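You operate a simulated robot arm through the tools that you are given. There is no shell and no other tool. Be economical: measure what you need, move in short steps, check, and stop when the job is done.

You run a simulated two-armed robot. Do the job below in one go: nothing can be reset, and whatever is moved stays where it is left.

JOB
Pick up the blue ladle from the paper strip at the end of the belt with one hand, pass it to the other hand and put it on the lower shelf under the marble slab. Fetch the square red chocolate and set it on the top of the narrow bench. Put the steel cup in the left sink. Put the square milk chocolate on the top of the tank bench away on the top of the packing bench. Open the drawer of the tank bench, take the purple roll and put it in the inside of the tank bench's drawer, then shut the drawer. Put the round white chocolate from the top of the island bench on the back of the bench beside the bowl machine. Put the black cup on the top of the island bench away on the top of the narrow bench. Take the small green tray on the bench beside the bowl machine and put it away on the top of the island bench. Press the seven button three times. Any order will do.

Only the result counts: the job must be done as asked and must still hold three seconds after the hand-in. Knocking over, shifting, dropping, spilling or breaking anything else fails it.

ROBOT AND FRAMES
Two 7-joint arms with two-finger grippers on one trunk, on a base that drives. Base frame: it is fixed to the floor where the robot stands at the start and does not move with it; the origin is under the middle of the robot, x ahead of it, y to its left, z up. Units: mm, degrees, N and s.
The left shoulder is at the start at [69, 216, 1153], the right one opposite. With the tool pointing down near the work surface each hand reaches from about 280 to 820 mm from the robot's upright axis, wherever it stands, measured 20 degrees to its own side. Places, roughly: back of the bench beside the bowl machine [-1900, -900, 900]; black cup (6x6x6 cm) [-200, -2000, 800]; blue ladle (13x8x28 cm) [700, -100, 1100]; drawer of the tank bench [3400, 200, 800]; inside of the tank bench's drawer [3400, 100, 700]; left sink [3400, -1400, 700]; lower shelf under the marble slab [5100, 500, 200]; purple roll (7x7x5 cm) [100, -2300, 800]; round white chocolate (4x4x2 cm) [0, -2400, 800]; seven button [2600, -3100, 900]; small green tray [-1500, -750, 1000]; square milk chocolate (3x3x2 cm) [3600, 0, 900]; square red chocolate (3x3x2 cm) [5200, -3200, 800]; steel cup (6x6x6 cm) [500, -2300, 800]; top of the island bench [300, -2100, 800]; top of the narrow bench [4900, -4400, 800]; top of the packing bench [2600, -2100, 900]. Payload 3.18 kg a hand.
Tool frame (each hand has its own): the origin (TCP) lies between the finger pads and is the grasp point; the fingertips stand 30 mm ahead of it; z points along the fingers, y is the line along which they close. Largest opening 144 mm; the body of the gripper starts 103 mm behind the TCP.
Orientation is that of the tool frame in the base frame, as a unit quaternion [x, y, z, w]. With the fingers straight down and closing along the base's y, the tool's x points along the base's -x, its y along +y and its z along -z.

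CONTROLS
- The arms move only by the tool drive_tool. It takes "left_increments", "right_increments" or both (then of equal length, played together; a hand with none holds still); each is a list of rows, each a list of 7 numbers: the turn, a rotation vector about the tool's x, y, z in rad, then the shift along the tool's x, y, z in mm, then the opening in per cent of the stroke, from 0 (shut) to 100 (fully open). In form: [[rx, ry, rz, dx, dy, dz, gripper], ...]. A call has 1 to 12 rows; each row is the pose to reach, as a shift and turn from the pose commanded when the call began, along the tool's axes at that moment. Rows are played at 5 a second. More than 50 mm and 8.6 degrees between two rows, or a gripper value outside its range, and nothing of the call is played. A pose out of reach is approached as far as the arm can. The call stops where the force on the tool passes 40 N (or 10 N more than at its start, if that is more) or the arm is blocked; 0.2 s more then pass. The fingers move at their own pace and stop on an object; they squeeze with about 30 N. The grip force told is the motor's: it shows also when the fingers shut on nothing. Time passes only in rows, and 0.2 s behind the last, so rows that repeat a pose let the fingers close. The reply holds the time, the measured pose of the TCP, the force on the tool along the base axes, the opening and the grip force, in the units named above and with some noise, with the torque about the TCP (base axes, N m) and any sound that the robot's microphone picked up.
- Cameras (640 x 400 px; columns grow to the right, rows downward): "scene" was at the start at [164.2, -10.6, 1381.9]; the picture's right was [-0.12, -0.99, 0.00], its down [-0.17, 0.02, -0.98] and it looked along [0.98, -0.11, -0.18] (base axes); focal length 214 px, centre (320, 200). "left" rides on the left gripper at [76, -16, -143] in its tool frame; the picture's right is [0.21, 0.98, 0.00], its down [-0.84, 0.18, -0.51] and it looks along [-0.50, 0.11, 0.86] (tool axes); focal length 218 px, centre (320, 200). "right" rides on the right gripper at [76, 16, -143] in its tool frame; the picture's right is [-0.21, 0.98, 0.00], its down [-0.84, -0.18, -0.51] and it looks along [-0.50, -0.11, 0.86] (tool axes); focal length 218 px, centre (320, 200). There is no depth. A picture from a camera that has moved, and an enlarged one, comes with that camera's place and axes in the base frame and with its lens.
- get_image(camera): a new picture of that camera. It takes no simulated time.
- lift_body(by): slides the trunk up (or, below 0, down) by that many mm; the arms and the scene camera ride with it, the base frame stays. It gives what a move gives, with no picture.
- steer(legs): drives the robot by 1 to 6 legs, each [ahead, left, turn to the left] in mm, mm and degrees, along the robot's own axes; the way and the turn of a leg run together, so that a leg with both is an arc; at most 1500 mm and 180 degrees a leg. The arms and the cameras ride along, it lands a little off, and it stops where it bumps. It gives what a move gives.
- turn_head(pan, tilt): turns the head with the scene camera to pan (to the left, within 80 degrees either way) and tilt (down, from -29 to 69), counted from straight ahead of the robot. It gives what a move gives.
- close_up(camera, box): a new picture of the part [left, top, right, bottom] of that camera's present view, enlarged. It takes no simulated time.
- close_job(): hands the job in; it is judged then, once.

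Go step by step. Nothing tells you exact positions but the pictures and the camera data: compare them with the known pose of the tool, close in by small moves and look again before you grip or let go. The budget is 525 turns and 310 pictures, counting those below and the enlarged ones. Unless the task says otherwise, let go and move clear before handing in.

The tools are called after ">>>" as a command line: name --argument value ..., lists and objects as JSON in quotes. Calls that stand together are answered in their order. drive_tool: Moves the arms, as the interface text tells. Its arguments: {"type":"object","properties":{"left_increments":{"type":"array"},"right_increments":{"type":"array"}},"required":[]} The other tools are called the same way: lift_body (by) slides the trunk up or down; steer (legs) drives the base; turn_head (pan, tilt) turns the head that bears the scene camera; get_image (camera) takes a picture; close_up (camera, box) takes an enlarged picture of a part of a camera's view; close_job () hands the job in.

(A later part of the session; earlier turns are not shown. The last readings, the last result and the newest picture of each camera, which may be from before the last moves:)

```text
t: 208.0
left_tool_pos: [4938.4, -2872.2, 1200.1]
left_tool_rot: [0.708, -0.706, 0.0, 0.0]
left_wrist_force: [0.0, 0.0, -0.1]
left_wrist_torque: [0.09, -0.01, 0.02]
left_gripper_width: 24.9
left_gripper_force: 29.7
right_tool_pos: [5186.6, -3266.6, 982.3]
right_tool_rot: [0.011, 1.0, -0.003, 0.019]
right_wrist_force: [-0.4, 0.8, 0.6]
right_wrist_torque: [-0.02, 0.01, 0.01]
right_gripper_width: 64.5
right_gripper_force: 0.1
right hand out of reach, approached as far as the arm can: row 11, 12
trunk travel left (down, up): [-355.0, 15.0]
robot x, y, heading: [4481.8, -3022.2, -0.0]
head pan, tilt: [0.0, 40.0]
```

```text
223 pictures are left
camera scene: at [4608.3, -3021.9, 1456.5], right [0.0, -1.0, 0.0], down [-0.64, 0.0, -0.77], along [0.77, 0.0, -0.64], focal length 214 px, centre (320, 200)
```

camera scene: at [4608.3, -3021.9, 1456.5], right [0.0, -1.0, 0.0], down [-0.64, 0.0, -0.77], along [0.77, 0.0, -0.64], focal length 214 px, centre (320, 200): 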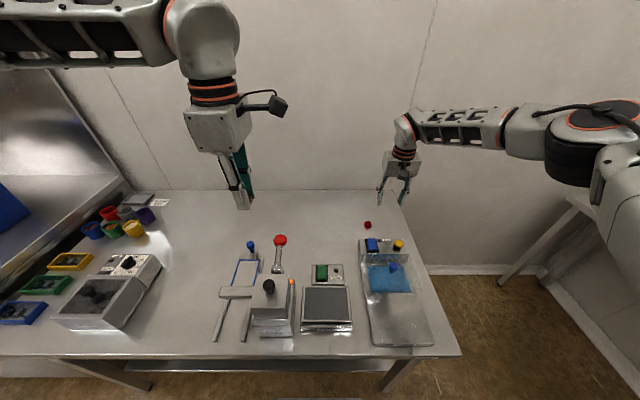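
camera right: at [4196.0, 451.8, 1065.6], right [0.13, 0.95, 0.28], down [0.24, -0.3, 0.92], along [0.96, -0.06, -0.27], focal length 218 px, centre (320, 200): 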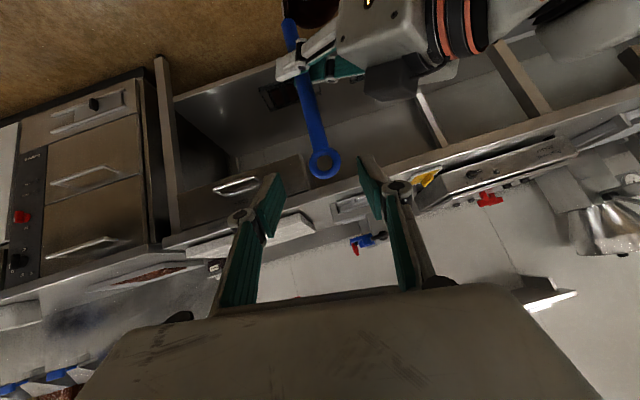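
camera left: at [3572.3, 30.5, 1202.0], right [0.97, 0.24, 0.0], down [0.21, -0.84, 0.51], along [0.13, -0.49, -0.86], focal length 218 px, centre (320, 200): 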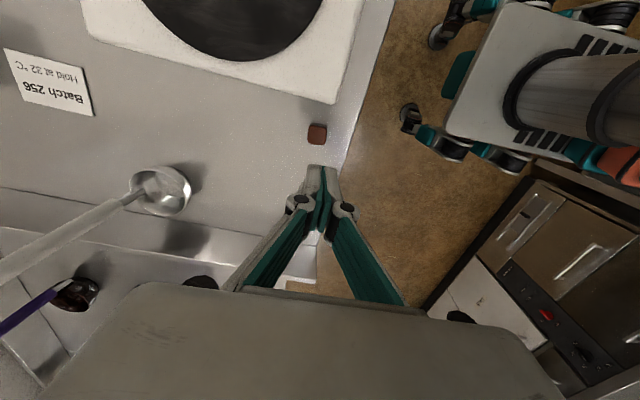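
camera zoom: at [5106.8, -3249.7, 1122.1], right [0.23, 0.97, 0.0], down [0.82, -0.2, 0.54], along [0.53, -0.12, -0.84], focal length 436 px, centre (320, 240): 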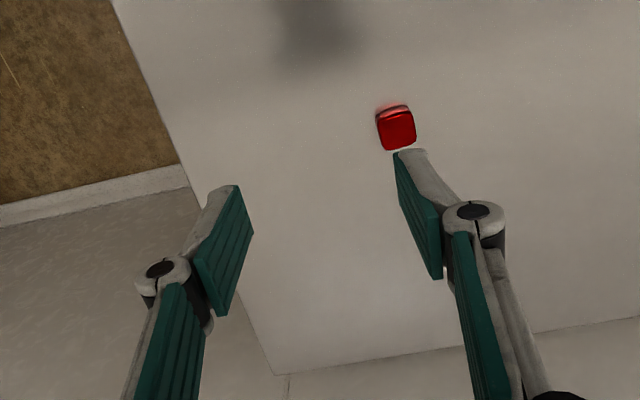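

Near the arm's reach at this height; lower down it reaches farther. Moving over the chocolate while descending.

>>> drive_tool --right_increments '[[0, 0, 0, 0, 20, 30, 45], [0, 0, 0, -10, 40, 60, 45], [0, 0, 0, -20, 49, 85, 45], [-0.006, 0.038, -0.022, -27, 49, 100, 45]]'

>>> close_up --camera "right" --box '[220, 80, 420, 280]'

```text
t: 209.0
left_tool_pos: [4936.6, -2871.5, 1201.2]
left_tool_rot: [0.708, -0.707, -0.001, 0.0]
left_wrist_force: [0.1, 0.4, -0.3]
left_wrist_torque: [0.02, -0.1, 0.01]
left_gripper_width: 24.8
left_gripper_force: 29.9
right_tool_pos: [5175.6, -3243.3, 899.0]
right_tool_rot: [0.0, 1.0, 0.0, -0.001]
right_wrist_force: [-0.4, 0.0, -0.2]
right_wrist_torque: [0.03, -0.04, -0.04]
right_gripper_width: 65.1
right_gripper_force: 0.0
right hand out of reach, approached as far as the arm can: row 1, 2, 3, 4
trunk travel left (down, up): [-355.0, 15.0]
robot x, y, heading: [4483.7, -3019.3, 0.2]
head pan, tilt: [0.0, 40.0]
```

```text
2.00 times, centred on (320, 180) of right
camera zoom: at [5099.9, -3227.3, 1042.3], right [0.21, 0.98, 0.0], down [0.84, -0.18, 0.51], along [0.5, -0.11, -0.86], focal length 436 px, centre (320, 240)
```

zoom: 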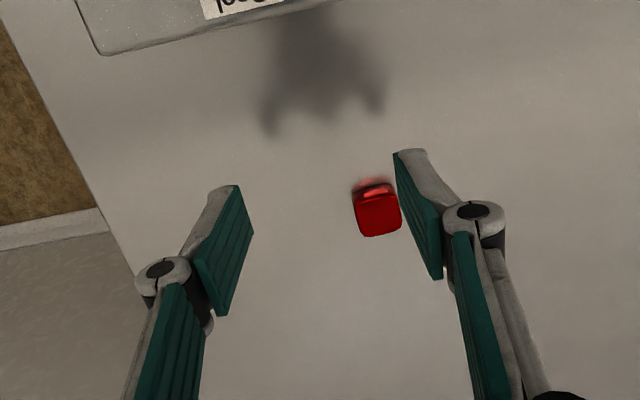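

Lowering the trunk should extend the reach, since the shoulder then is level with the wrist. I'll raise the hand first, then lower the trunk.

>>> drive_tool --right_increments '[[0, 0, 0, 0, 0, -40, 45], [0, 0, 0, 0, 0, -80, 45], [0, 0, 0, 0, 0, -120, 45]]'

>>> lift_body --by -120

>>> drive_tool --right_increments '[[0, 0, 0, -22, 14, 0, 45], [0, 0, 0, -44, 27, 0, 45]]'

>>> close_up --camera "right" --box '[220, 80, 420, 280]'

```text
t: 209.8
left_tool_pos: [4936.0, -2872.1, 1201.5]
left_tool_rot: [0.707, -0.707, 0.001, -0.001]
left_wrist_force: [-0.9, 0.0, 1.4]
left_wrist_torque: [0.01, -0.16, 0.0]
left_gripper_width: 24.9
left_gripper_force: 30.1
right_tool_pos: [5137.1, -3287.1, 1032.5]
right_tool_rot: [0.002, 1.0, -0.01, 0.007]
right_wrist_force: [-1.3, 0.3, 0.7]
right_wrist_torque: [0.02, -0.23, 0.05]
right_gripper_width: 65.0
right_gripper_force: 0.0
right hand out of reach, approached as far as the arm can: row 1, 2, 3
trunk travel left (down, up): [-355.0, 15.0]
robot x, y, heading: [4487.2, -3020.1, 0.0]
head pan, tilt: [0.0, 40.0]
```

```text
t: 211.3
left_tool_pos: [4938.6, -2869.9, 1080.0]
left_tool_rot: [0.707, -0.707, 0.001, 0.0]
left_wrist_force: [-0.2, 0.4, 0.0]
left_wrist_torque: [0.02, -0.01, 0.01]
left_gripper_width: 25.1
left_gripper_force: 29.9
right_tool_pos: [5137.9, -3286.4, 914.6]
right_tool_rot: [0.001, 1.0, -0.011, 0.006]
right_wrist_force: [-0.1, -0.1, 0.0]
right_wrist_torque: [0.02, -0.04, 0.0]
right_gripper_width: 65.0
right_gripper_force: 0.1
trunk travel left (down, up): [-235.0, 135.0]
robot x, y, heading: [4483.7, -3020.1, -0.1]
head pan, tilt: [0.0, 40.0]
```

```text
t: 211.9
left_tool_pos: [4940.5, -2870.0, 1078.2]
left_tool_rot: [0.708, -0.707, 0.0, 0.001]
left_wrist_force: [0.9, -0.2, 0.7]
left_wrist_torque: [0.01, 0.01, 0.0]
left_gripper_width: 24.8
left_gripper_force: 29.8
right_tool_pos: [5182.3, -3260.7, 910.8]
right_tool_rot: [0.001, 1.0, -0.011, 0.005]
right_wrist_force: [0.8, -0.2, 0.4]
right_wrist_torque: [0.0, 0.02, 0.04]
right_gripper_width: 64.7
right_gripper_force: 0.0
trunk travel left (down, up): [-235.0, 135.0]
robot x, y, heading: [4482.5, -3019.4, 0.1]
head pan, tilt: [0.0, 40.0]
```

```text
2.00 times, centred on (320, 180) of right
camera zoom: at [5105.3, -3240.7, 1051.8], right [0.21, 0.98, -0.02], down [0.84, -0.17, 0.52], along [0.51, -0.13, -0.85], focal length 436 px, centre (320, 240)
```

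zoom: 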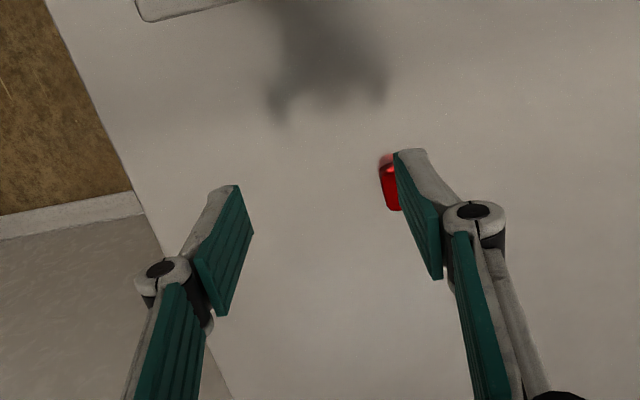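

>>> drive_tool --right_increments '[[0, 0, 0, -18, 21, 0, 45], [0, 0, 0, -35, 42, 0, 45], [0, 0, 0, -35, 42, 25, 45], [0, 0, 0, -35, 42, 45, 45]]'

>>> close_up --camera "right" --box '[220, 80, 420, 280]'

```text
t: 212.9
left_tool_pos: [4941.4, -2869.8, 1076.2]
left_tool_rot: [0.707, -0.707, -0.001, 0.002]
left_wrist_force: [1.3, 0.5, -0.4]
left_wrist_torque: [0.0, 0.08, -0.02]
left_gripper_width: 24.8
left_gripper_force: 30.5
right_tool_pos: [5209.3, -3244.9, 886.6]
right_tool_rot: [0.007, 1.0, -0.012, 0.018]
right_wrist_force: [0.8, -0.6, 0.4]
right_wrist_torque: [0.0, 0.13, 0.01]
right_gripper_width: 64.9
right_gripper_force: 0.1
right hand out of reach, approached as far as the arm can: row 1, 2, 3, 4
trunk travel left (down, up): [-235.0, 135.0]
robot x, y, heading: [4482.5, -3020.2, 0.1]
head pan, tilt: [0.0, 40.0]
```

```text
2.00 times, centred on (320, 180) of right
camera zoom: at [5128.5, -3224.7, 1026.7], right [0.22, 0.97, -0.02], down [0.82, -0.18, 0.54], along [0.53, -0.14, -0.84], focal length 436 px, centre (320, 240)
```

zoom: 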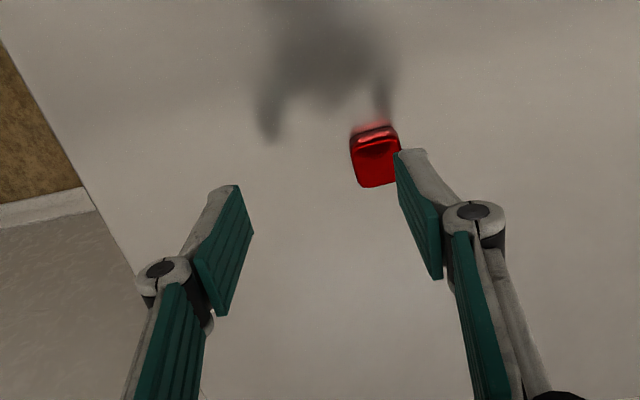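

Still a bit short. I'll step the robot forward 45 mm and left 40 mm.

>>> steer --legs '[[45, 40, 0]]'

>>> close_up --camera "right" --box '[220, 80, 420, 280]'

```text
t: 214.0
left_tool_pos: [4984.5, -2832.1, 1078.8]
left_tool_rot: [-0.706, 0.708, 0.0, -0.002]
left_wrist_force: [0.6, 0.4, -1.2]
left_wrist_torque: [0.0, 0.01, 0.0]
left_gripper_width: 24.9
left_gripper_force: 30.3
right_tool_pos: [5252.4, -3208.3, 889.3]
right_tool_rot: [0.009, 1.0, -0.013, 0.02]
right_wrist_force: [0.6, -0.1, -0.9]
right_wrist_torque: [-0.02, 0.05, 0.0]
right_gripper_width: 64.8
right_gripper_force: 0.0
trunk travel left (down, up): [-235.0, 135.0]
robot x, y, heading: [4524.7, -2983.4, -0.0]
head pan, tilt: [0.0, 40.0]
```

```text
2.00 times, centred on (320, 180) of right
camera zoom: at [5170.8, -3187.4, 1028.3], right [0.23, 0.97, -0.02], down [0.82, -0.18, 0.55], along [0.53, -0.14, -0.84], focal length 436 px, centre (320, 240)
```

zoom: 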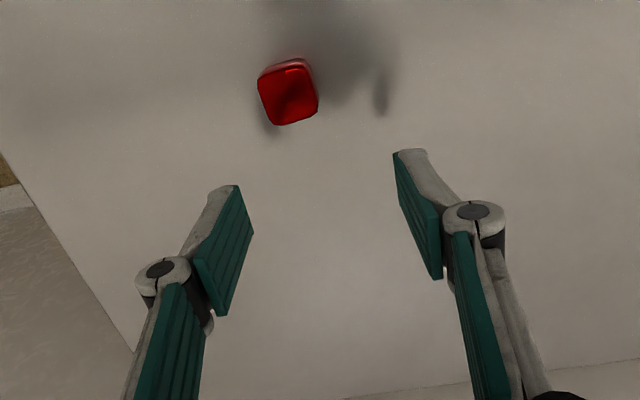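

>>> drive_tool --right_increments '[[-0.026, 0.04, -0.018, 18, -5, 0, 45], [-0.026, 0.04, -0.018, 36, -9, 5, 45], [-0.026, 0.04, -0.018, 36, -9, 25, 45], [-0.026, 0.04, -0.018, 36, -9, 40, 45]]'

>>> close_up --camera "right" --box '[220, 80, 420, 280]'

```text
t: 215.0
left_tool_pos: [4984.3, -2831.6, 1077.9]
left_tool_rot: [-0.706, 0.708, -0.001, -0.001]
left_wrist_force: [0.7, -0.1, -0.4]
left_wrist_torque: [0.0, -0.02, -0.01]
left_gripper_width: 24.9
left_gripper_force: 30.2
right_tool_pos: [5216.9, -3218.4, 849.8]
right_tool_rot: [0.001, 1.0, 0.002, 0.001]
right_wrist_force: [-0.2, -0.3, -0.1]
right_wrist_torque: [0.01, 0.0, 0.04]
right_gripper_width: 64.5
right_gripper_force: 0.1
right hand out of reach, approached as far as the arm can: row 1
trunk travel left (down, up): [-235.0, 135.0]
robot x, y, heading: [4527.3, -2980.2, -0.1]
head pan, tilt: [0.0, 40.0]
```

```text
2.00 times, centred on (320, 180) of right
camera zoom: at [5141.0, -3202.5, 992.1], right [0.21, 0.98, 0.0], down [0.84, -0.18, 0.51], along [0.5, -0.1, -0.86], focal length 436 px, centre (320, 240)
```

zoom: 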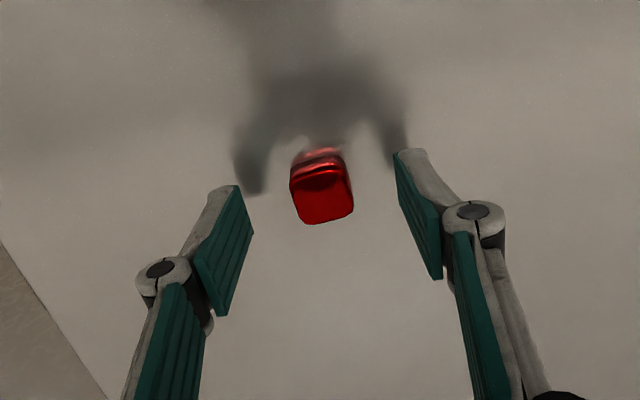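

Centred between the pads. Lowering in small steps until just above the bench.

>>> drive_tool --right_increments '[[0, 0, 0, 0, 0, 5, 45], [0, 0, 0, 0, 0, 9, 45], [0, 0, 0, 0, 0, 12, 45]]'

```text
t: 215.8
left_tool_pos: [4984.8, -2832.4, 1079.0]
left_tool_rot: [0.707, -0.707, 0.0, 0.001]
left_wrist_force: [-0.1, -0.7, -0.1]
left_wrist_torque: [0.0, -0.03, 0.0]
left_gripper_width: 24.9
left_gripper_force: 30.7
right_tool_pos: [5217.1, -3218.3, 837.6]
right_tool_rot: [0.0, 1.0, 0.001, 0.0]
right_wrist_force: [-0.4, -0.5, 0.3]
right_wrist_torque: [0.04, -0.03, 0.03]
right_gripper_width: 64.7
right_gripper_force: 0.0
trunk travel left (down, up): [-235.0, 135.0]
robot x, y, heading: [4526.3, -2982.7, 0.0]
head pan, tilt: [0.0, 40.0]
```

>>> drive_tool --right_increments '[[0, 0, 0, 0, 0, 2, 45], [0, 0, 0, 0, 0, 5, 45], [0, 0, 0, 0, 0, 7, 45]]'

>>> close_up --camera "right" --box '[260, 120, 380, 220]'

```text
t: 216.6
left_tool_pos: [4982.5, -2831.9, 1079.0]
left_tool_rot: [-0.707, 0.708, -0.001, -0.001]
left_wrist_force: [-0.2, 0.1, 0.0]
left_wrist_torque: [0.04, 0.0, -0.04]
left_gripper_width: 25.1
left_gripper_force: 29.7
right_tool_pos: [5216.4, -3217.5, 829.7]
right_tool_rot: [0.0, 1.0, 0.001, 0.001]
right_wrist_force: [0.1, 0.3, 0.4]
right_wrist_torque: [-0.01, 0.0, 0.0]
right_gripper_width: 65.0
right_gripper_force: 0.1
trunk travel left (down, up): [-235.0, 135.0]
robot x, y, heading: [4527.4, -2981.2, 0.2]
head pan, tilt: [0.0, 40.0]
```

```text
4.00 times, centred on (320, 170) of right
camera zoom: at [5140.8, -3202.4, 972.3], right [0.21, 0.98, 0.0], down [0.84, -0.18, 0.51], along [0.5, -0.1, -0.86], focal length 873 px, centre (320, 320)
```

zoom: 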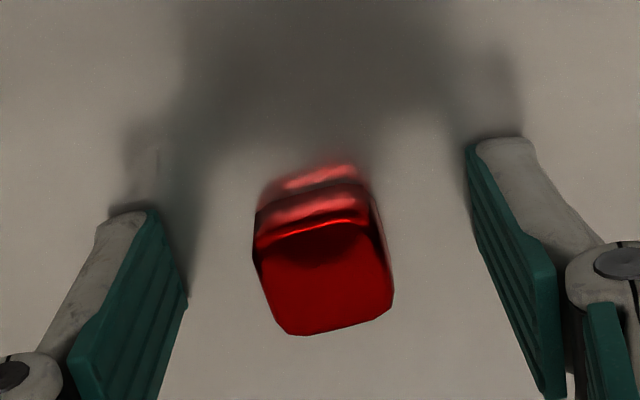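

>>> drive_tool --right_increments '[[0, 0, 0, 0, 0, 0, 30], [0, 0, 0, 0, 0, 0, 18], [0, 0, 0, 0, 0, 0, 8], [0, 0, 0, 0, 0, 0, 0], [0, 0, 0, 0, 0, 0, 0], [0, 0, 0, 0, 0, 0, 0], [0, 0, 0, 0, 0, -4, 0], [0, 0, 0, 0, 0, -10, 0], [0, 0, 0, 0, 0, -20, 0], [0, 0, 0, 0, 0, -35, 0], [0, 0, 0, 0, 0, -50, 0]]'

>>> close_up --camera "right" --box '[260, 120, 380, 220]'

```text
t: 219.0
left_tool_pos: [4984.3, -2830.5, 1078.6]
left_tool_rot: [-0.707, 0.707, -0.001, -0.001]
left_wrist_force: [0.2, 0.2, 0.5]
left_wrist_torque: [-0.01, 0.0, 0.0]
left_gripper_width: 24.8
left_gripper_force: 30.0
right_tool_pos: [5215.3, -3218.7, 879.4]
right_tool_rot: [0.0, 1.0, 0.0, 0.0]
right_wrist_force: [-0.7, 0.3, 0.0]
right_wrist_torque: [0.01, -0.01, 0.02]
right_gripper_width: 25.4
right_gripper_force: 30.1
trunk travel left (down, up): [-235.0, 135.0]
robot x, y, heading: [4523.2, -2978.4, 0.0]
head pan, tilt: [0.0, 40.0]
```

```text
4.00 times, centred on (320, 170) of right
camera zoom: at [5140.4, -3202.9, 1022.3], right [0.21, 0.98, 0.0], down [0.84, -0.18, 0.51], along [0.5, -0.1, -0.86], focal length 873 px, centre (320, 320)
```

zoom: 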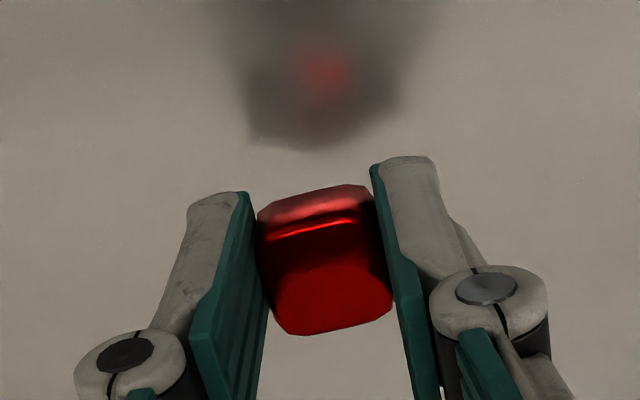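

Red chocolate held. Raising and retracting the right hand, then backing off and turning to the narrow bench.

>>> drive_tool --right_increments '[[0, 0, 0, 15, 0, -25, 0], [0, 0, 0, 35, 0, -50, 0], [0, 0, 0, 60, 0, -80, 0], [0, 0, 0, 90, 0, -110, 0], [0, 0, 0, 120, 0, -140, 0], [0, 0, 0, 150, 0, -170, 0], [0, 0, 0, 180, 0, -190, 0], [0, 0, 0, 200, 0, -200, 0]]'

>>> steer --legs '[[-180, 0, 0], [0, 0, -90]]'

>>> turn_head --pan 0 --tilt 25

>>> get_image --camera "scene"

```text
t: 220.8
left_tool_pos: [4983.5, -2831.1, 1079.0]
left_tool_rot: [-0.707, 0.707, -0.001, -0.001]
left_wrist_force: [-0.6, 0.1, 0.2]
left_wrist_torque: [-0.01, 0.0, 0.02]
left_gripper_width: 25.0
left_gripper_force: 30.1
right_tool_pos: [5013.3, -3220.1, 1079.1]
right_tool_rot: [0.0, 1.0, 0.0, -0.001]
right_wrist_force: [0.1, -0.3, -0.1]
right_wrist_torque: [0.02, 0.0, 0.02]
right_gripper_width: 25.6
right_gripper_force: 29.9
trunk travel left (down, up): [-235.0, 135.0]
robot x, y, heading: [4528.2, -2981.2, 0.3]
head pan, tilt: [0.0, 40.0]
```

```text
t: 226.1
left_tool_pos: [4494.2, -3438.7, 1079.4]
left_tool_rot: [0.002, 1.0, 0.001, -0.001]
left_wrist_force: [0.7, -0.1, -0.1]
left_wrist_torque: [-0.03, -0.02, -0.03]
left_gripper_width: 24.8
left_gripper_force: 29.8
right_tool_pos: [4108.5, -3467.7, 1078.5]
right_tool_rot: [0.709, 0.706, 0.001, 0.001]
right_wrist_force: [0.0, 0.1, 0.2]
right_wrist_torque: [-0.01, 0.02, 0.0]
right_gripper_width: 25.2
right_gripper_force: 29.5
trunk travel left (down, up): [-235.0, 135.0]
robot x, y, heading: [4350.5, -2978.0, -90.2]
head pan, tilt: [0.0, 40.0]
```

```text
t: 226.9
left_tool_pos: [4495.3, -3438.9, 1078.5]
left_tool_rot: [0.002, 1.0, 0.0, -0.001]
left_wrist_force: [1.2, 0.3, 0.7]
left_wrist_torque: [0.02, 0.0, 0.02]
left_gripper_width: 24.9
left_gripper_force: 29.7
right_tool_pos: [4107.9, -3466.9, 1078.7]
right_tool_rot: [0.709, 0.706, 0.0, 0.001]
right_wrist_force: [-0.5, 0.0, -1.4]
right_wrist_torque: [0.01, 0.01, 0.0]
right_gripper_width: 25.0
right_gripper_force: 30.0
trunk travel left (down, up): [-235.0, 135.0]
robot x, y, heading: [4348.0, -2979.9, -90.2]
head pan, tilt: [0.0, 25.0]
```

```text
215 pictures are left
camera scene: at [4348.9, -3143.1, 1357.6], right [-1.0, 0.0, 0.0], down [0.0, 0.42, -0.91], along [0.0, -0.91, -0.42], focal length 214 px, centre (320, 200)
```

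scene: 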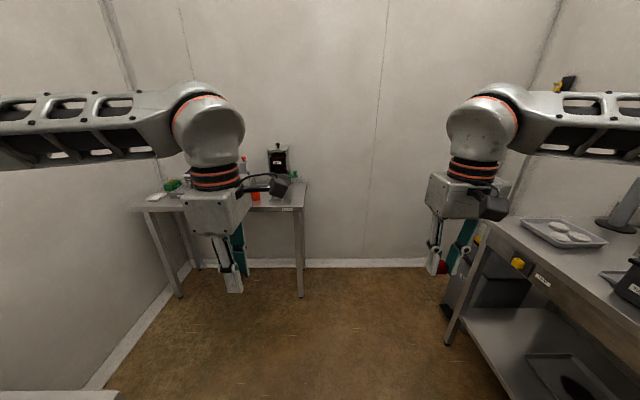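

The narrow bench is ahead-left, front edge about y=−4300. I'll approach and look closer.

>>> steer --legs '[[650, 0, 0], [0, 420, 0]]'

>>> turn_head --pan 0 --tilt 35

>>> get_image --camera "scene"

```text
t: 232.9
left_tool_pos: [4728.1, -4087.6, 1080.1]
left_tool_rot: [-0.005, 1.0, 0.002, 0.0]
left_wrist_force: [-0.1, -0.4, -0.4]
left_wrist_torque: [-0.01, 0.0, 0.02]
left_gripper_width: 24.8
left_gripper_force: 30.0
right_tool_pos: [4341.1, -4122.1, 1078.6]
right_tool_rot: [0.703, 0.711, 0.0, 0.001]
right_wrist_force: [-0.5, -0.2, -0.6]
right_wrist_torque: [-0.02, -0.06, -0.03]
right_gripper_width: 24.7
right_gripper_force: 29.7
trunk travel left (down, up): [-235.0, 135.0]
robot x, y, heading: [4572.0, -3632.1, -89.6]
head pan, tilt: [0.0, 25.0]
stopped in leg 2: the robot was blocked; the commanded pose is now the measured one
```

```text
t: 233.6
left_tool_pos: [4727.6, -4088.4, 1078.7]
left_tool_rot: [-0.006, 1.0, 0.001, -0.002]
left_wrist_force: [0.7, -0.3, 0.4]
left_wrist_torque: [-0.01, -0.02, 0.01]
left_gripper_width: 24.7
left_gripper_force: 29.9
right_tool_pos: [4341.6, -4123.1, 1078.3]
right_tool_rot: [0.703, 0.711, 0.0, 0.0]
right_wrist_force: [-0.7, -0.8, -0.9]
right_wrist_torque: [-0.01, 0.03, 0.04]
right_gripper_width: 24.9
right_gripper_force: 30.3
trunk travel left (down, up): [-235.0, 135.0]
robot x, y, heading: [4573.1, -3628.4, -89.3]
head pan, tilt: [0.0, 35.0]
```

```text
214 pictures are left
camera scene: at [4577.6, -3790.7, 1342.0], right [-1.0, -0.01, 0.0], down [-0.01, 0.57, -0.82], along [0.01, -0.82, -0.57], focal length 214 px, centre (320, 200)
```

scene: 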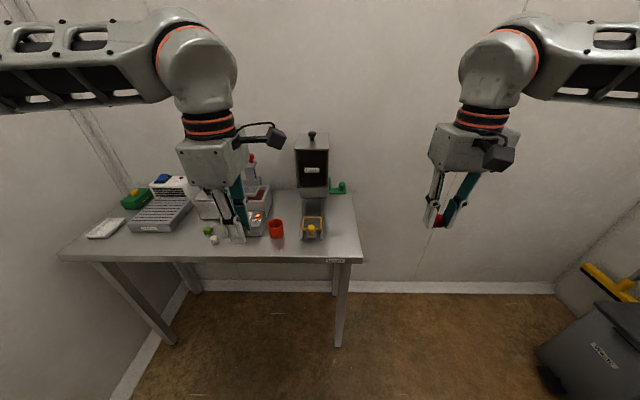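

I'm touching the other bench's end; I'll move forward first, then left. The free spot I'll use is the bench's right front, near (4515,-4360).

>>> steer --legs '[[0, -20, 0], [140, 0, 0], [0, 130, 0]]'

>>> get_image --camera "scene"

```text
t: 236.8
left_tool_pos: [4845.5, -4224.4, 1079.2]
left_tool_rot: [-0.01, 1.0, 0.001, -0.001]
left_wrist_force: [1.1, 0.1, -0.4]
left_wrist_torque: [0.0, 0.03, -0.03]
left_gripper_width: 24.5
left_gripper_force: 30.0
right_tool_pos: [4458.3, -4260.3, 1078.8]
right_tool_rot: [0.7, 0.714, 0.0, 0.0]
right_wrist_force: [-0.2, 0.8, 0.7]
right_wrist_torque: [0.04, 0.04, -0.01]
right_gripper_width: 24.7
right_gripper_force: 30.0
trunk travel left (down, up): [-235.0, 135.0]
robot x, y, heading: [4688.0, -3768.7, -89.0]
head pan, tilt: [0.0, 35.0]
```

```text
213 pictures are left
camera scene: at [4691.7, -3926.9, 1341.9], right [-1.0, -0.02, 0.0], down [-0.01, 0.57, -0.82], along [0.01, -0.82, -0.57], focal length 214 px, centre (320, 200)
```

scene: 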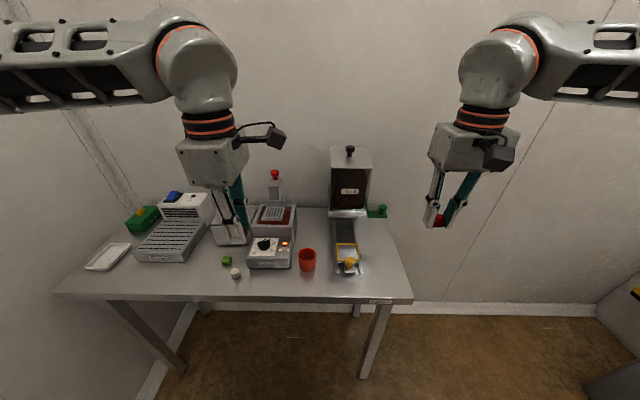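

Bench top is at z≈803, corner at (4452,-4240). I'll set the red chocolate down at about (4495,-4330).

>>> drive_tool --right_increments '[[0, 0, 0, -24, 12, 30, 0], [0, 0, 0, -48, 24, 60, 0], [0, 0, 0, -71, 36, 95, 0], [0, 0, 0, -71, 36, 135, 0], [0, 0, 0, -71, 36, 175, 0], [0, 0, 0, -71, 36, 205, 0], [0, 0, 0, -71, 36, 225, 0]]'

>>> close_up --camera "scene" --box '[300, 180, 460, 310]'

>>> get_image --camera "right"

```text
t: 238.4
left_tool_pos: [4845.8, -4224.2, 1080.3]
left_tool_rot: [-0.008, 1.0, 0.0, -0.001]
left_wrist_force: [-0.2, -0.1, 0.0]
left_wrist_torque: [0.0, 0.03, 0.02]
left_gripper_width: 25.1
left_gripper_force: 29.7
right_tool_pos: [4495.3, -4331.1, 855.9]
right_tool_rot: [0.701, 0.714, 0.001, 0.001]
right_wrist_force: [0.6, -0.3, -0.5]
right_wrist_torque: [0.01, -0.01, 0.0]
right_gripper_width: 24.9
right_gripper_force: 30.4
trunk travel left (down, up): [-235.0, 135.0]
robot x, y, heading: [4690.4, -3764.7, -88.9]
head pan, tilt: [0.0, 35.0]
```

```text
3.08 times, centred on (380, 245) of scene
camera zoom: at [4691.3, -3927.1, 1341.9], right [-1.0, -0.02, 0.0], down [-0.01, 0.57, -0.82], along [0.01, -0.82, -0.57], focal length 660 px, centre (135, 62)
```

zoom: 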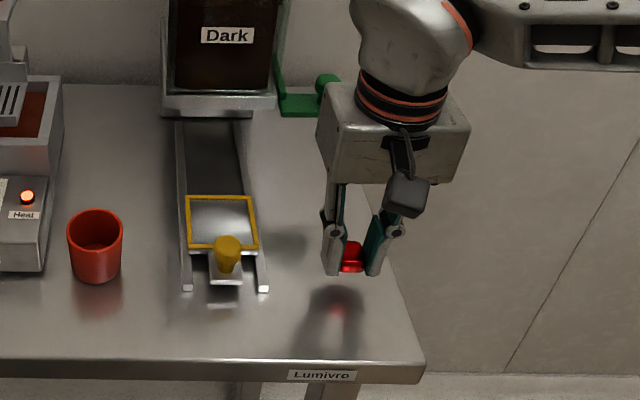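

```text
211 pictures are left
camera right: at [4510.8, -4254.1, 998.0], right [0.98, -0.19, 0.0], down [-0.16, -0.85, 0.51], along [-0.1, -0.5, -0.86], focal length 218 px, centre (320, 200)
```

right: 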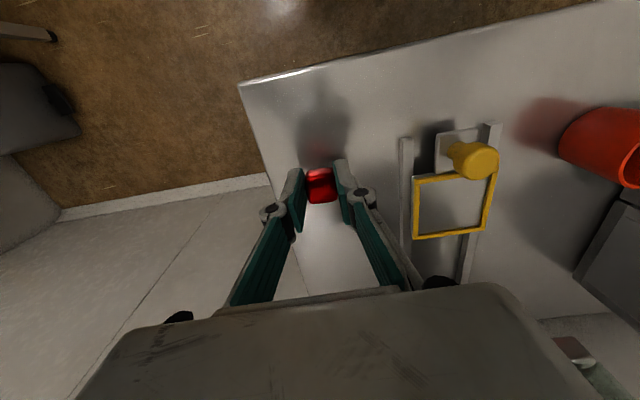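

>>> drive_tool --right_increments '[[0, 0, 0, 0, 0, 10, 0], [0, 0, 0, 0, 0, 18, 0], [0, 0, 0, 0, 0, 22, 0], [0, 0, 0, 0, 0, 25, 0]]'

>>> close_up --camera "scene" --box '[340, 220, 440, 300]'

```text
t: 239.4
left_tool_pos: [4844.4, -4223.2, 1078.6]
left_tool_rot: [-0.009, 1.0, 0.0, -0.001]
left_wrist_force: [0.2, -0.2, -0.6]
left_wrist_torque: [0.0, 0.02, 0.02]
left_gripper_width: 25.0
left_gripper_force: 30.6
right_tool_pos: [4495.1, -4331.1, 830.1]
right_tool_rot: [0.7, 0.714, 0.0, 0.001]
right_wrist_force: [0.4, -0.3, -0.2]
right_wrist_torque: [-0.03, 0.0, -0.01]
right_gripper_width: 24.6
right_gripper_force: 29.7
trunk travel left (down, up): [-235.0, 135.0]
robot x, y, heading: [4688.2, -3774.5, -89.2]
head pan, tilt: [0.0, 35.0]
```

```text
5.00 times, centred on (390, 260) of scene
camera zoom: at [4691.3, -3926.8, 1342.0], right [-1.0, -0.02, 0.0], down [-0.01, 0.57, -0.82], along [0.01, -0.82, -0.57], focal length 1072 px, centre (-30, -100)
```

zoom: 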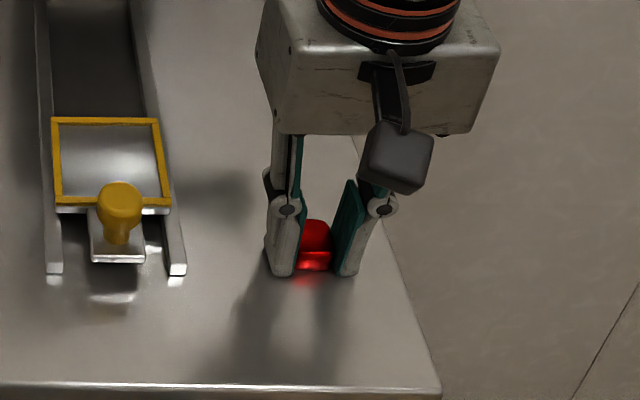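

Still a small gap to the surface; continuing down until contact.

>>> drive_tool --right_increments '[[0, 0, 0, 0, 0, 3, 0], [0, 0, 0, 0, 0, 6, 0], [0, 0, 0, 0, 0, 9, 0], [0, 0, 0, 0, 0, 12, 0], [0, 0, 0, 0, 0, 15, 0]]'

>>> close_up --camera "scene" --box '[340, 220, 440, 300]'

```text
t: 240.1
left_tool_pos: [4844.5, -4221.6, 1078.9]
left_tool_rot: [-0.008, 1.0, 0.0, -0.001]
left_wrist_force: [-0.1, -0.8, 0.1]
left_wrist_torque: [0.03, 0.01, 0.01]
left_gripper_width: 25.0
left_gripper_force: 29.7
right_tool_pos: [4495.7, -4331.0, 829.3]
right_tool_rot: [0.703, 0.712, -0.001, 0.005]
right_wrist_force: [-3.9, 10.1, 25.8]
right_wrist_torque: [0.49, 0.31, -0.12]
right_gripper_width: 24.7
right_gripper_force: 30.4
trunk travel left (down, up): [-235.0, 135.0]
robot x, y, heading: [4687.3, -3765.6, -89.1]
head pan, tilt: [0.0, 35.0]
stopped in row 3 (right hand): the force on the tool passed its limit at 44 N (the readings are from after the stop); the commanded pose is now the measured one
```

```text
5.00 times, centred on (390, 260) of scene
camera zoom: at [4691.0, -3924.9, 1342.3], right [-1.0, -0.02, 0.0], down [-0.01, 0.57, -0.82], along [0.01, -0.82, -0.57], focal length 1072 px, centre (-30, -100)
```

zoom: 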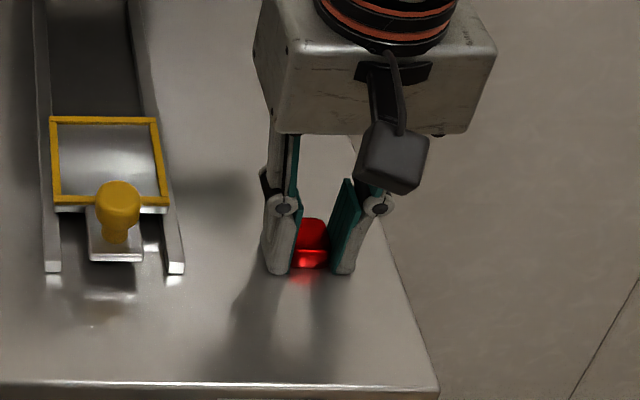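

On the surface now. Releasing with a slight upward relief, then rising.

>>> drive_tool --right_increments '[[0, 0, 0, 0, 0, -1, 0], [0, 0, 0, 0, 0, -1, 25], [0, 0, 0, 0, 0, -1, 35], [0, 0, 0, 0, 0, -1, 35], [0, 0, 0, 0, 0, -20, 35], [0, 0, 0, 0, 0, -60, 35], [0, 0, 0, 0, 0, -110, 35], [0, 0, 0, 0, 0, -160, 35], [0, 0, 0, 0, 0, -210, 35], [0, 0, 0, 0, 0, -250, 35]]'

>>> get_image --camera "scene"

```text
t: 242.3
left_tool_pos: [4842.9, -4223.4, 1078.9]
left_tool_rot: [-0.009, 1.0, 0.0, -0.001]
left_wrist_force: [0.2, 0.2, 0.0]
left_wrist_torque: [-0.04, 0.02, 0.01]
left_gripper_width: 24.9
left_gripper_force: 29.7
right_tool_pos: [4494.2, -4328.9, 1077.7]
right_tool_rot: [0.701, 0.713, -0.001, 0.005]
right_wrist_force: [0.0, 0.4, 0.1]
right_wrist_torque: [0.01, 0.0, 0.0]
right_gripper_width: 50.5
right_gripper_force: 0.0
trunk travel left (down, up): [-235.0, 135.0]
robot x, y, heading: [4687.6, -3771.3, -89.2]
head pan, tilt: [0.0, 35.0]
```

```text
208 pictures are left
camera scene: at [4691.2, -3926.0, 1342.1], right [-1.0, -0.02, 0.0], down [-0.01, 0.57, -0.82], along [0.01, -0.82, -0.57], focal length 214 px, centre (320, 200)
```

scene: 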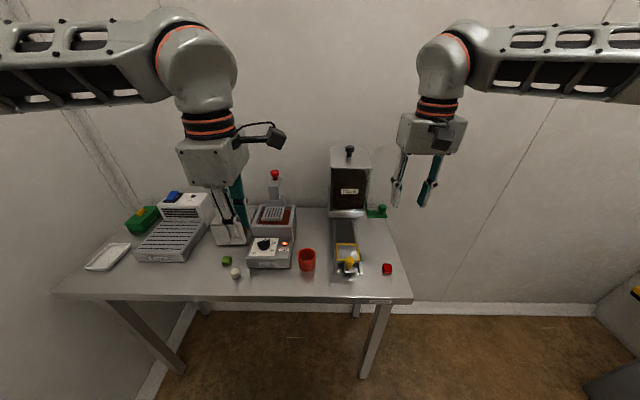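

The red chocolate sits on the narrow bench. Now I'll carry the milk chocolate back out: right into the aisle, then reverse up the aisle.

>>> steer --legs '[[0, -350, -0.8], [-1500, 0, 0], [-1300, 0, 0]]'

>>> turn_head --pan -60 --tilt 35

>>> get_image --camera "scene"

```text
t: 258.9
left_tool_pos: [4490.9, -1488.5, 1079.2]
left_tool_rot: [-0.015, 1.0, 0.001, -0.001]
left_wrist_force: [-0.3, -0.2, 0.0]
left_wrist_torque: [-0.03, -0.03, 0.02]
left_gripper_width: 24.9
left_gripper_force: 29.7
right_tool_pos: [4141.8, -1599.6, 1077.6]
right_tool_rot: [0.696, 0.718, -0.001, 0.003]
right_wrist_force: [-0.6, 0.2, 0.0]
right_wrist_torque: [-0.02, 0.02, -0.01]
right_gripper_width: 50.5
right_gripper_force: 0.0
trunk travel left (down, up): [-235.0, 135.0]
robot x, y, heading: [4329.0, -1035.4, -88.3]
head pan, tilt: [0.0, 35.0]
```

```text
t: 260.2
left_tool_pos: [4490.2, -1488.4, 1079.5]
left_tool_rot: [-0.016, 1.0, 0.001, -0.001]
left_wrist_force: [-0.6, -0.5, -1.1]
left_wrist_torque: [0.03, -0.02, -0.02]
left_gripper_width: 24.9
left_gripper_force: 30.0
right_tool_pos: [4141.7, -1599.1, 1077.4]
right_tool_rot: [0.696, 0.718, 0.0, 0.003]
right_wrist_force: [0.1, 0.3, 0.0]
right_wrist_torque: [0.0, 0.02, 0.01]
right_gripper_width: 50.4
right_gripper_force: 0.1
trunk travel left (down, up): [-235.0, 135.0]
robot x, y, heading: [4323.2, -1030.4, -88.2]
head pan, tilt: [-60.0, 35.0]
```

```text
207 pictures are left
camera scene: at [4255.3, -1151.7, 1341.9], right [-0.53, 0.85, 0.0], down [0.49, 0.3, -0.82], along [-0.7, -0.43, -0.57], focal length 214 px, centre (320, 200)
```

scene: 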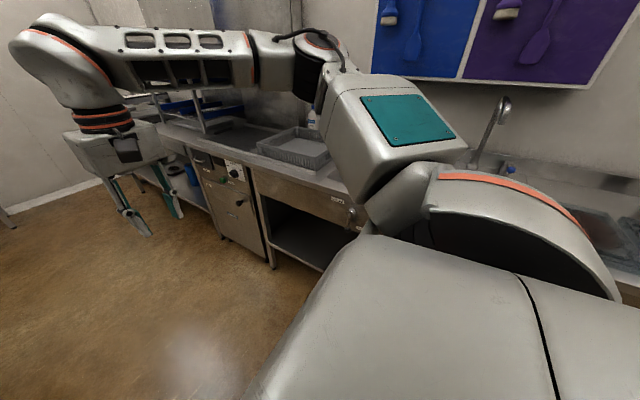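

Sinks are behind the arm; I'll see them on return. Continuing back up and around to the packing-bench side.

>>> steer --legs '[[-1000, 0, -1.5], [-900, 0, 0]]'

>>> steer --legs '[[0, -1300, 0], [0, -1250, 0]]'

>>> turn_head --pan 0 --tilt 25

>>> get_image --camera "scene"

```text
t: 269.7
left_tool_pos: [4462.8, 404.5, 1079.1]
left_tool_rot: [-0.008, 1.0, 0.001, -0.001]
left_wrist_force: [-0.4, -0.2, -0.1]
left_wrist_torque: [-0.02, 0.03, 0.02]
left_gripper_width: 24.7
left_gripper_force: 30.3
right_tool_pos: [4111.8, 297.8, 1076.7]
right_tool_rot: [0.702, 0.712, -0.001, 0.003]
right_wrist_force: [0.2, 0.4, -0.9]
right_wrist_torque: [0.0, -0.03, -0.04]
right_gripper_width: 50.5
right_gripper_force: 0.1
trunk travel left (down, up): [-235.0, 135.0]
robot x, y, heading: [4310.6, 861.0, -89.1]
head pan, tilt: [-60.0, 35.0]
```

```text
t: 291.8
left_tool_pos: [1950.3, 362.0, 1077.3]
left_tool_rot: [-0.011, 1.0, 0.001, -0.001]
left_wrist_force: [1.4, -0.2, -0.9]
left_wrist_torque: [0.0, -0.02, 0.01]
left_gripper_width: 25.0
left_gripper_force: 29.8
right_tool_pos: [1600.0, 253.9, 1076.6]
right_tool_rot: [0.701, 0.713, 0.0, 0.003]
right_wrist_force: [0.0, -0.1, -0.2]
right_wrist_torque: [-0.02, 0.0, 0.01]
right_gripper_width: 50.2
right_gripper_force: 0.1
trunk travel left (down, up): [-235.0, 135.0]
robot x, y, heading: [1793.4, 815.6, -89.0]
head pan, tilt: [-60.0, 35.0]
```

```text
t: 293.1
left_tool_pos: [1950.0, 363.6, 1078.1]
left_tool_rot: [-0.01, 1.0, 0.001, 0.0]
left_wrist_force: [-0.6, -0.6, -0.1]
left_wrist_torque: [-0.01, -0.02, -0.04]
left_gripper_width: 24.9
left_gripper_force: 30.1
right_tool_pos: [1599.9, 254.9, 1077.4]
right_tool_rot: [0.7, 0.714, 0.0, 0.003]
right_wrist_force: [-0.6, 0.2, 0.2]
right_wrist_torque: [-0.01, -0.01, -0.01]
right_gripper_width: 50.6
right_gripper_force: 0.1
trunk travel left (down, up): [-235.0, 135.0]
robot x, y, heading: [1788.2, 815.0, -88.8]
head pan, tilt: [0.0, 25.0]
```

```text
206 pictures are left
camera scene: at [1795.6, 654.8, 1357.7], right [-1.0, -0.02, 0.0], down [-0.01, 0.42, -0.91], along [0.02, -0.91, -0.42], focal length 214 px, centre (320, 200)
```

scene: 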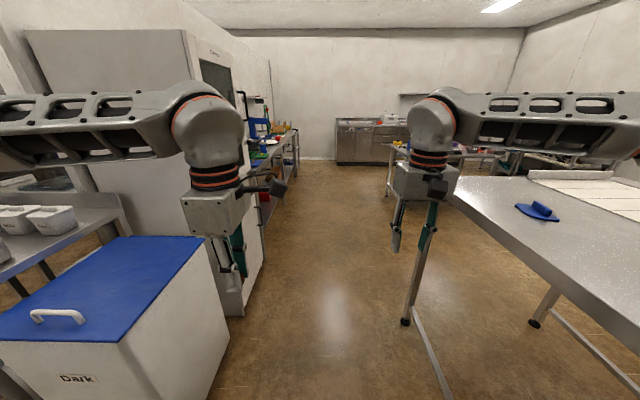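

Driving down the aisle toward the packing bench.

>>> steer --legs '[[1500, 0, -1.2], [1050, 0, 0], [0, 0, 90]]'

>>> turn_head --pan 0 --tilt 25

>>> get_image --camera "scene"

```text
t: 298.6
left_tool_pos: [1942.6, -832.0, 1082.3]
left_tool_rot: [-0.005, 1.0, -0.001, 0.0]
left_wrist_force: [-0.3, -0.6, -0.5]
left_wrist_torque: [0.01, 0.0, -0.02]
left_gripper_width: 24.9
left_gripper_force: 29.6
right_tool_pos: [1587.8, -931.6, 1080.5]
right_tool_rot: [0.707, 0.708, -0.003, 0.008]
right_wrist_force: [0.9, -0.4, 0.1]
right_wrist_torque: [0.02, -0.04, -0.02]
right_gripper_width: 50.3
right_gripper_force: 0.1
trunk travel left (down, up): [-235.0, 135.0]
robot x, y, heading: [1795.1, -379.6, -90.1]
head pan, tilt: [0.0, 25.0]
stopped in leg 1: the robot was blocked; the commanded pose is now the measured one
```

```text
t: 299.2
left_tool_pos: [1942.4, -830.1, 1082.2]
left_tool_rot: [-0.004, 1.0, -0.003, 0.001]
left_wrist_force: [0.4, -0.1, 0.9]
left_wrist_torque: [-0.01, -0.05, -0.02]
left_gripper_width: 24.7
left_gripper_force: 30.5
right_tool_pos: [1586.5, -930.0, 1081.3]
right_tool_rot: [0.707, 0.707, -0.002, 0.008]
right_wrist_force: [0.0, -0.5, -0.1]
right_wrist_torque: [0.01, 0.01, 0.0]
right_gripper_width: 50.4
right_gripper_force: 0.0
trunk travel left (down, up): [-235.0, 135.0]
robot x, y, heading: [1793.8, -382.2, -90.3]
head pan, tilt: [0.0, 25.0]
```

```text
205 pictures are left
camera scene: at [1790.3, -531.5, 1359.6], right [-1.0, 0.0, 0.0], down [0.0, 0.41, -0.91], along [0.0, -0.91, -0.41], focal length 214 px, centre (320, 200)
```

scene: 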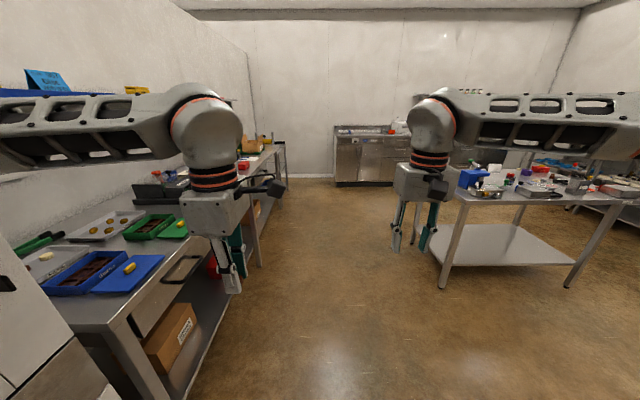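

The left elbow probably touched the tall cabinet. I'll back slightly, shift right and continue.

>>> steer --legs '[[-40, 0, 0], [0, -160, 0], [700, 0, 0]]'

>>> get_image --camera "scene"

```text
t: 305.1
left_tool_pos: [1791.3, -1478.9, 1075.6]
left_tool_rot: [-0.007, 1.0, 0.006, -0.003]
left_wrist_force: [-0.4, 0.3, 0.1]
left_wrist_torque: [0.06, 0.01, 0.02]
left_gripper_width: 25.2
left_gripper_force: 30.5
right_tool_pos: [1435.6, -1580.6, 1075.7]
right_tool_rot: [0.706, 0.709, 0.0, 0.002]
right_wrist_force: [-0.2, -0.7, -0.8]
right_wrist_torque: [0.02, 0.02, 0.01]
right_gripper_width: 50.4
right_gripper_force: 0.0
trunk travel left (down, up): [-235.0, 135.0]
robot x, y, heading: [1636.5, -1018.7, -89.9]
head pan, tilt: [0.0, 25.0]
```

```text
204 pictures are left
camera scene: at [1638.9, -1184.3, 1357.7], right [-1.0, 0.0, 0.0], down [0.0, 0.42, -0.91], along [0.0, -0.91, -0.42], focal length 214 px, centre (320, 200)
```

scene: 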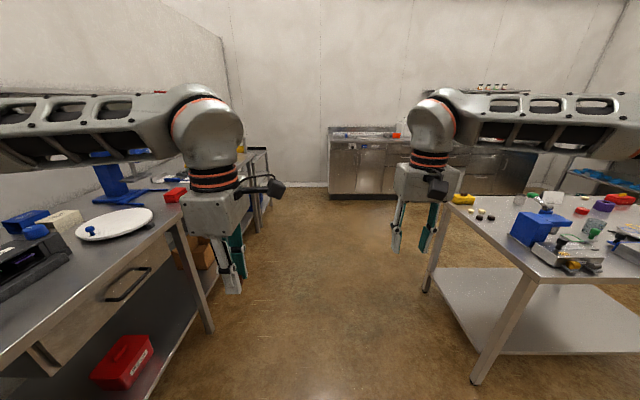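

The packing bench is one long bench on the left (front x≈2370). I'll go a bit further, turn to face it and find a free spot.

>>> steer --legs '[[800, 0, 0], [0, 0, 90]]'

>>> turn_head --pan 0 --tilt 30

>>> get_image --camera "scene"

```text
t: 313.3
left_tool_pos: [2088.7, -1658.9, 1076.7]
left_tool_rot: [0.725, -0.688, -0.003, 0.005]
left_wrist_force: [0.4, 0.3, -0.1]
left_wrist_torque: [-0.01, -0.03, 0.03]
left_gripper_width: 24.9
left_gripper_force: 30.4
right_tool_pos: [2204.4, -2009.2, 1075.8]
right_tool_rot: [-0.021, 1.0, 0.001, 0.002]
right_wrist_force: [0.6, -0.1, -1.0]
right_wrist_torque: [0.0, 0.01, -0.03]
right_gripper_width: 50.2
right_gripper_force: 0.0
trunk travel left (down, up): [-235.0, 135.0]
robot x, y, heading: [1635.6, -1832.4, 2.6]
head pan, tilt: [0.0, 25.0]
```

```text
t: 314.0
left_tool_pos: [2088.8, -1658.7, 1075.7]
left_tool_rot: [0.725, -0.689, -0.003, 0.005]
left_wrist_force: [0.1, 0.2, -0.5]
left_wrist_torque: [0.0, 0.0, 0.02]
left_gripper_width: 24.9
left_gripper_force: 30.2
right_tool_pos: [2204.2, -2008.4, 1076.1]
right_tool_rot: [-0.021, 1.0, 0.002, 0.002]
right_wrist_force: [1.0, 0.2, -0.2]
right_wrist_torque: [-0.02, 0.02, -0.01]
right_gripper_width: 50.4
right_gripper_force: 0.1
trunk travel left (down, up): [-235.0, 135.0]
robot x, y, heading: [1637.0, -1831.6, 2.5]
head pan, tilt: [0.0, 30.0]
```

```text
203 pictures are left
camera scene: at [1800.2, -1823.8, 1349.8], right [0.04, -1.0, 0.0], down [-0.5, -0.02, -0.87], along [0.87, 0.04, -0.5], focal length 214 px, centre (320, 200)
```

scene: 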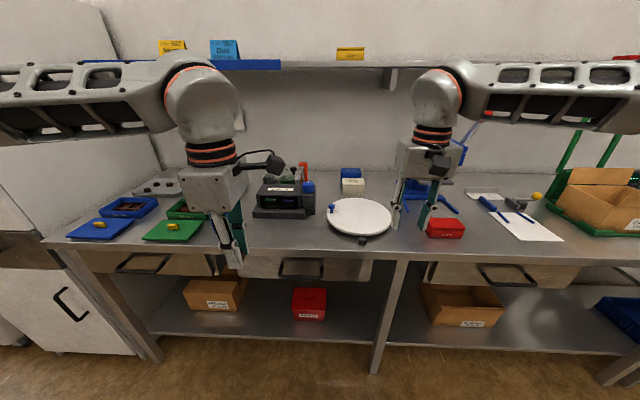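

A free spot lies between the label device and the white turntable, near (2410,-1720). I'll move in and place the milk chocolate there.

>>> steer --legs '[[170, -80, -2.5]]'

>>> get_image --camera "left"

>>> close_up --camera "scene" --box '[200, 160, 400, 290]'

```text
t: 315.6
left_tool_pos: [2270.0, -1752.8, 1075.2]
left_tool_rot: [0.712, -0.703, -0.003, 0.004]
left_wrist_force: [-0.3, -0.5, -0.5]
left_wrist_torque: [-0.02, 0.03, -0.02]
left_gripper_width: 25.1
left_gripper_force: 30.7
right_tool_pos: [2371.0, -2106.8, 1075.4]
right_tool_rot: [-0.002, 1.0, 0.002, 0.001]
right_wrist_force: [0.9, -0.8, -0.3]
right_wrist_torque: [0.04, 0.03, -0.01]
right_gripper_width: 50.2
right_gripper_force: 0.0
trunk travel left (down, up): [-235.0, 135.0]
robot x, y, heading: [1810.4, -1905.7, 0.3]
head pan, tilt: [0.0, 30.0]
```

```text
202 pictures are left
camera left: at [2288.3, -1828.2, 1219.1], right [-0.98, -0.22, 0.01], down [-0.18, 0.84, 0.51], along [-0.12, 0.49, -0.86], focal length 218 px, centre (320, 200)
```

left: 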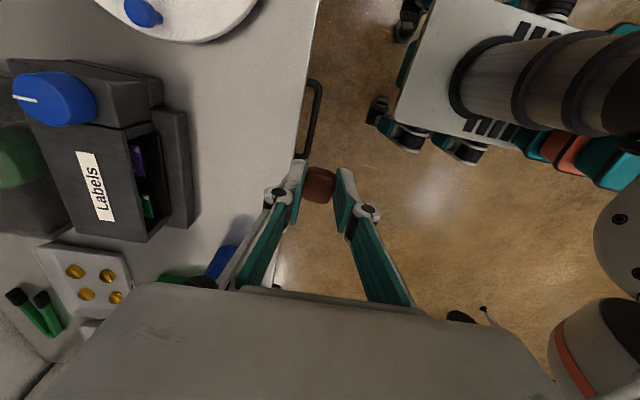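

```text
3.08 times, centred on (300, 225) of scene
camera zoom: at [1974.9, -1905.7, 1349.7], right [0.0, -1.0, 0.0], down [-0.5, 0.0, -0.87], along [0.87, 0.0, -0.5], focal length 660 px, centre (382, 123)
```

zoom: 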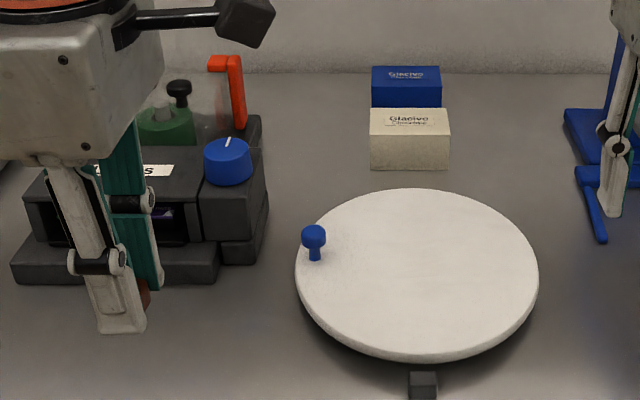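

The free strip runs x≈2300–2460 there. I'll move the chocolate over (2375,-1730) and lower it.

>>> drive_tool --left_increments '[[0, 0, 0, -8, -35, 10, 0], [0, 0, 0, -16, -70, 20, 0], [0, 0, 0, -23, -105, 40, 0], [0, 0, 0, -23, -105, 80, 0], [0, 0, 0, -23, -105, 120, 0], [0, 0, 0, -23, -105, 150, 0]]'

>>> get_image --camera "left"

>>> close_up --camera "scene" --box '[200, 180, 320, 280]'

```text
t: 316.9
left_tool_pos: [2374.9, -1727.6, 921.5]
left_tool_rot: [0.712, -0.702, -0.002, 0.005]
left_wrist_force: [-0.1, 1.1, 0.9]
left_wrist_torque: [0.0, 0.03, -0.01]
left_gripper_width: 25.0
left_gripper_force: 30.2
right_tool_pos: [2370.8, -2106.2, 1074.8]
right_tool_rot: [-0.002, 1.0, 0.002, 0.001]
right_wrist_force: [0.2, 0.2, 0.0]
right_wrist_torque: [0.02, 0.0, -0.01]
right_gripper_width: 50.5
right_gripper_force: 0.1
trunk travel left (down, up): [-235.0, 135.0]
robot x, y, heading: [1812.4, -1902.6, 0.4]
head pan, tilt: [0.0, 30.0]
```

```text
200 pictures are left
camera left: at [2392.4, -1804.5, 1064.9], right [-0.98, -0.22, 0.01], down [-0.19, 0.84, 0.51], along [-0.12, 0.49, -0.86], focal length 218 px, centre (320, 200)
```

left: 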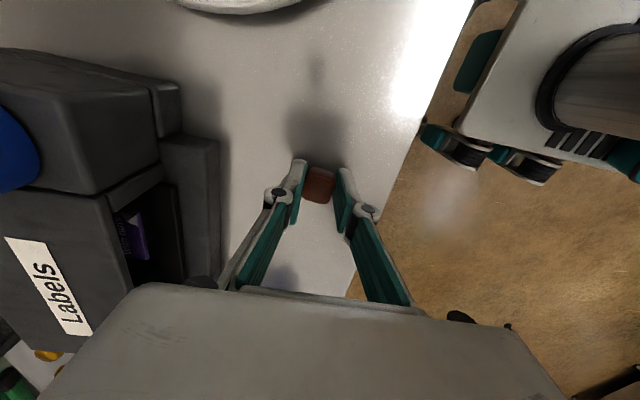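

```text
4.00 times, centred on (260, 230) of scene
camera zoom: at [1974.5, -1904.9, 1349.6], right [0.0, -1.0, 0.0], down [-0.5, 0.0, -0.87], along [0.87, 0.0, -0.5], focal length 858 px, centre (560, 80)
```

zoom: 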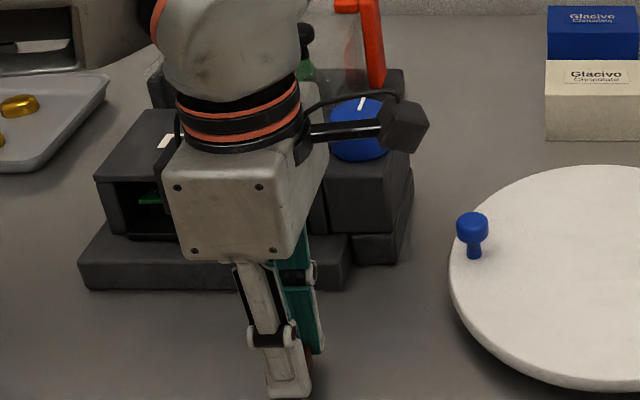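

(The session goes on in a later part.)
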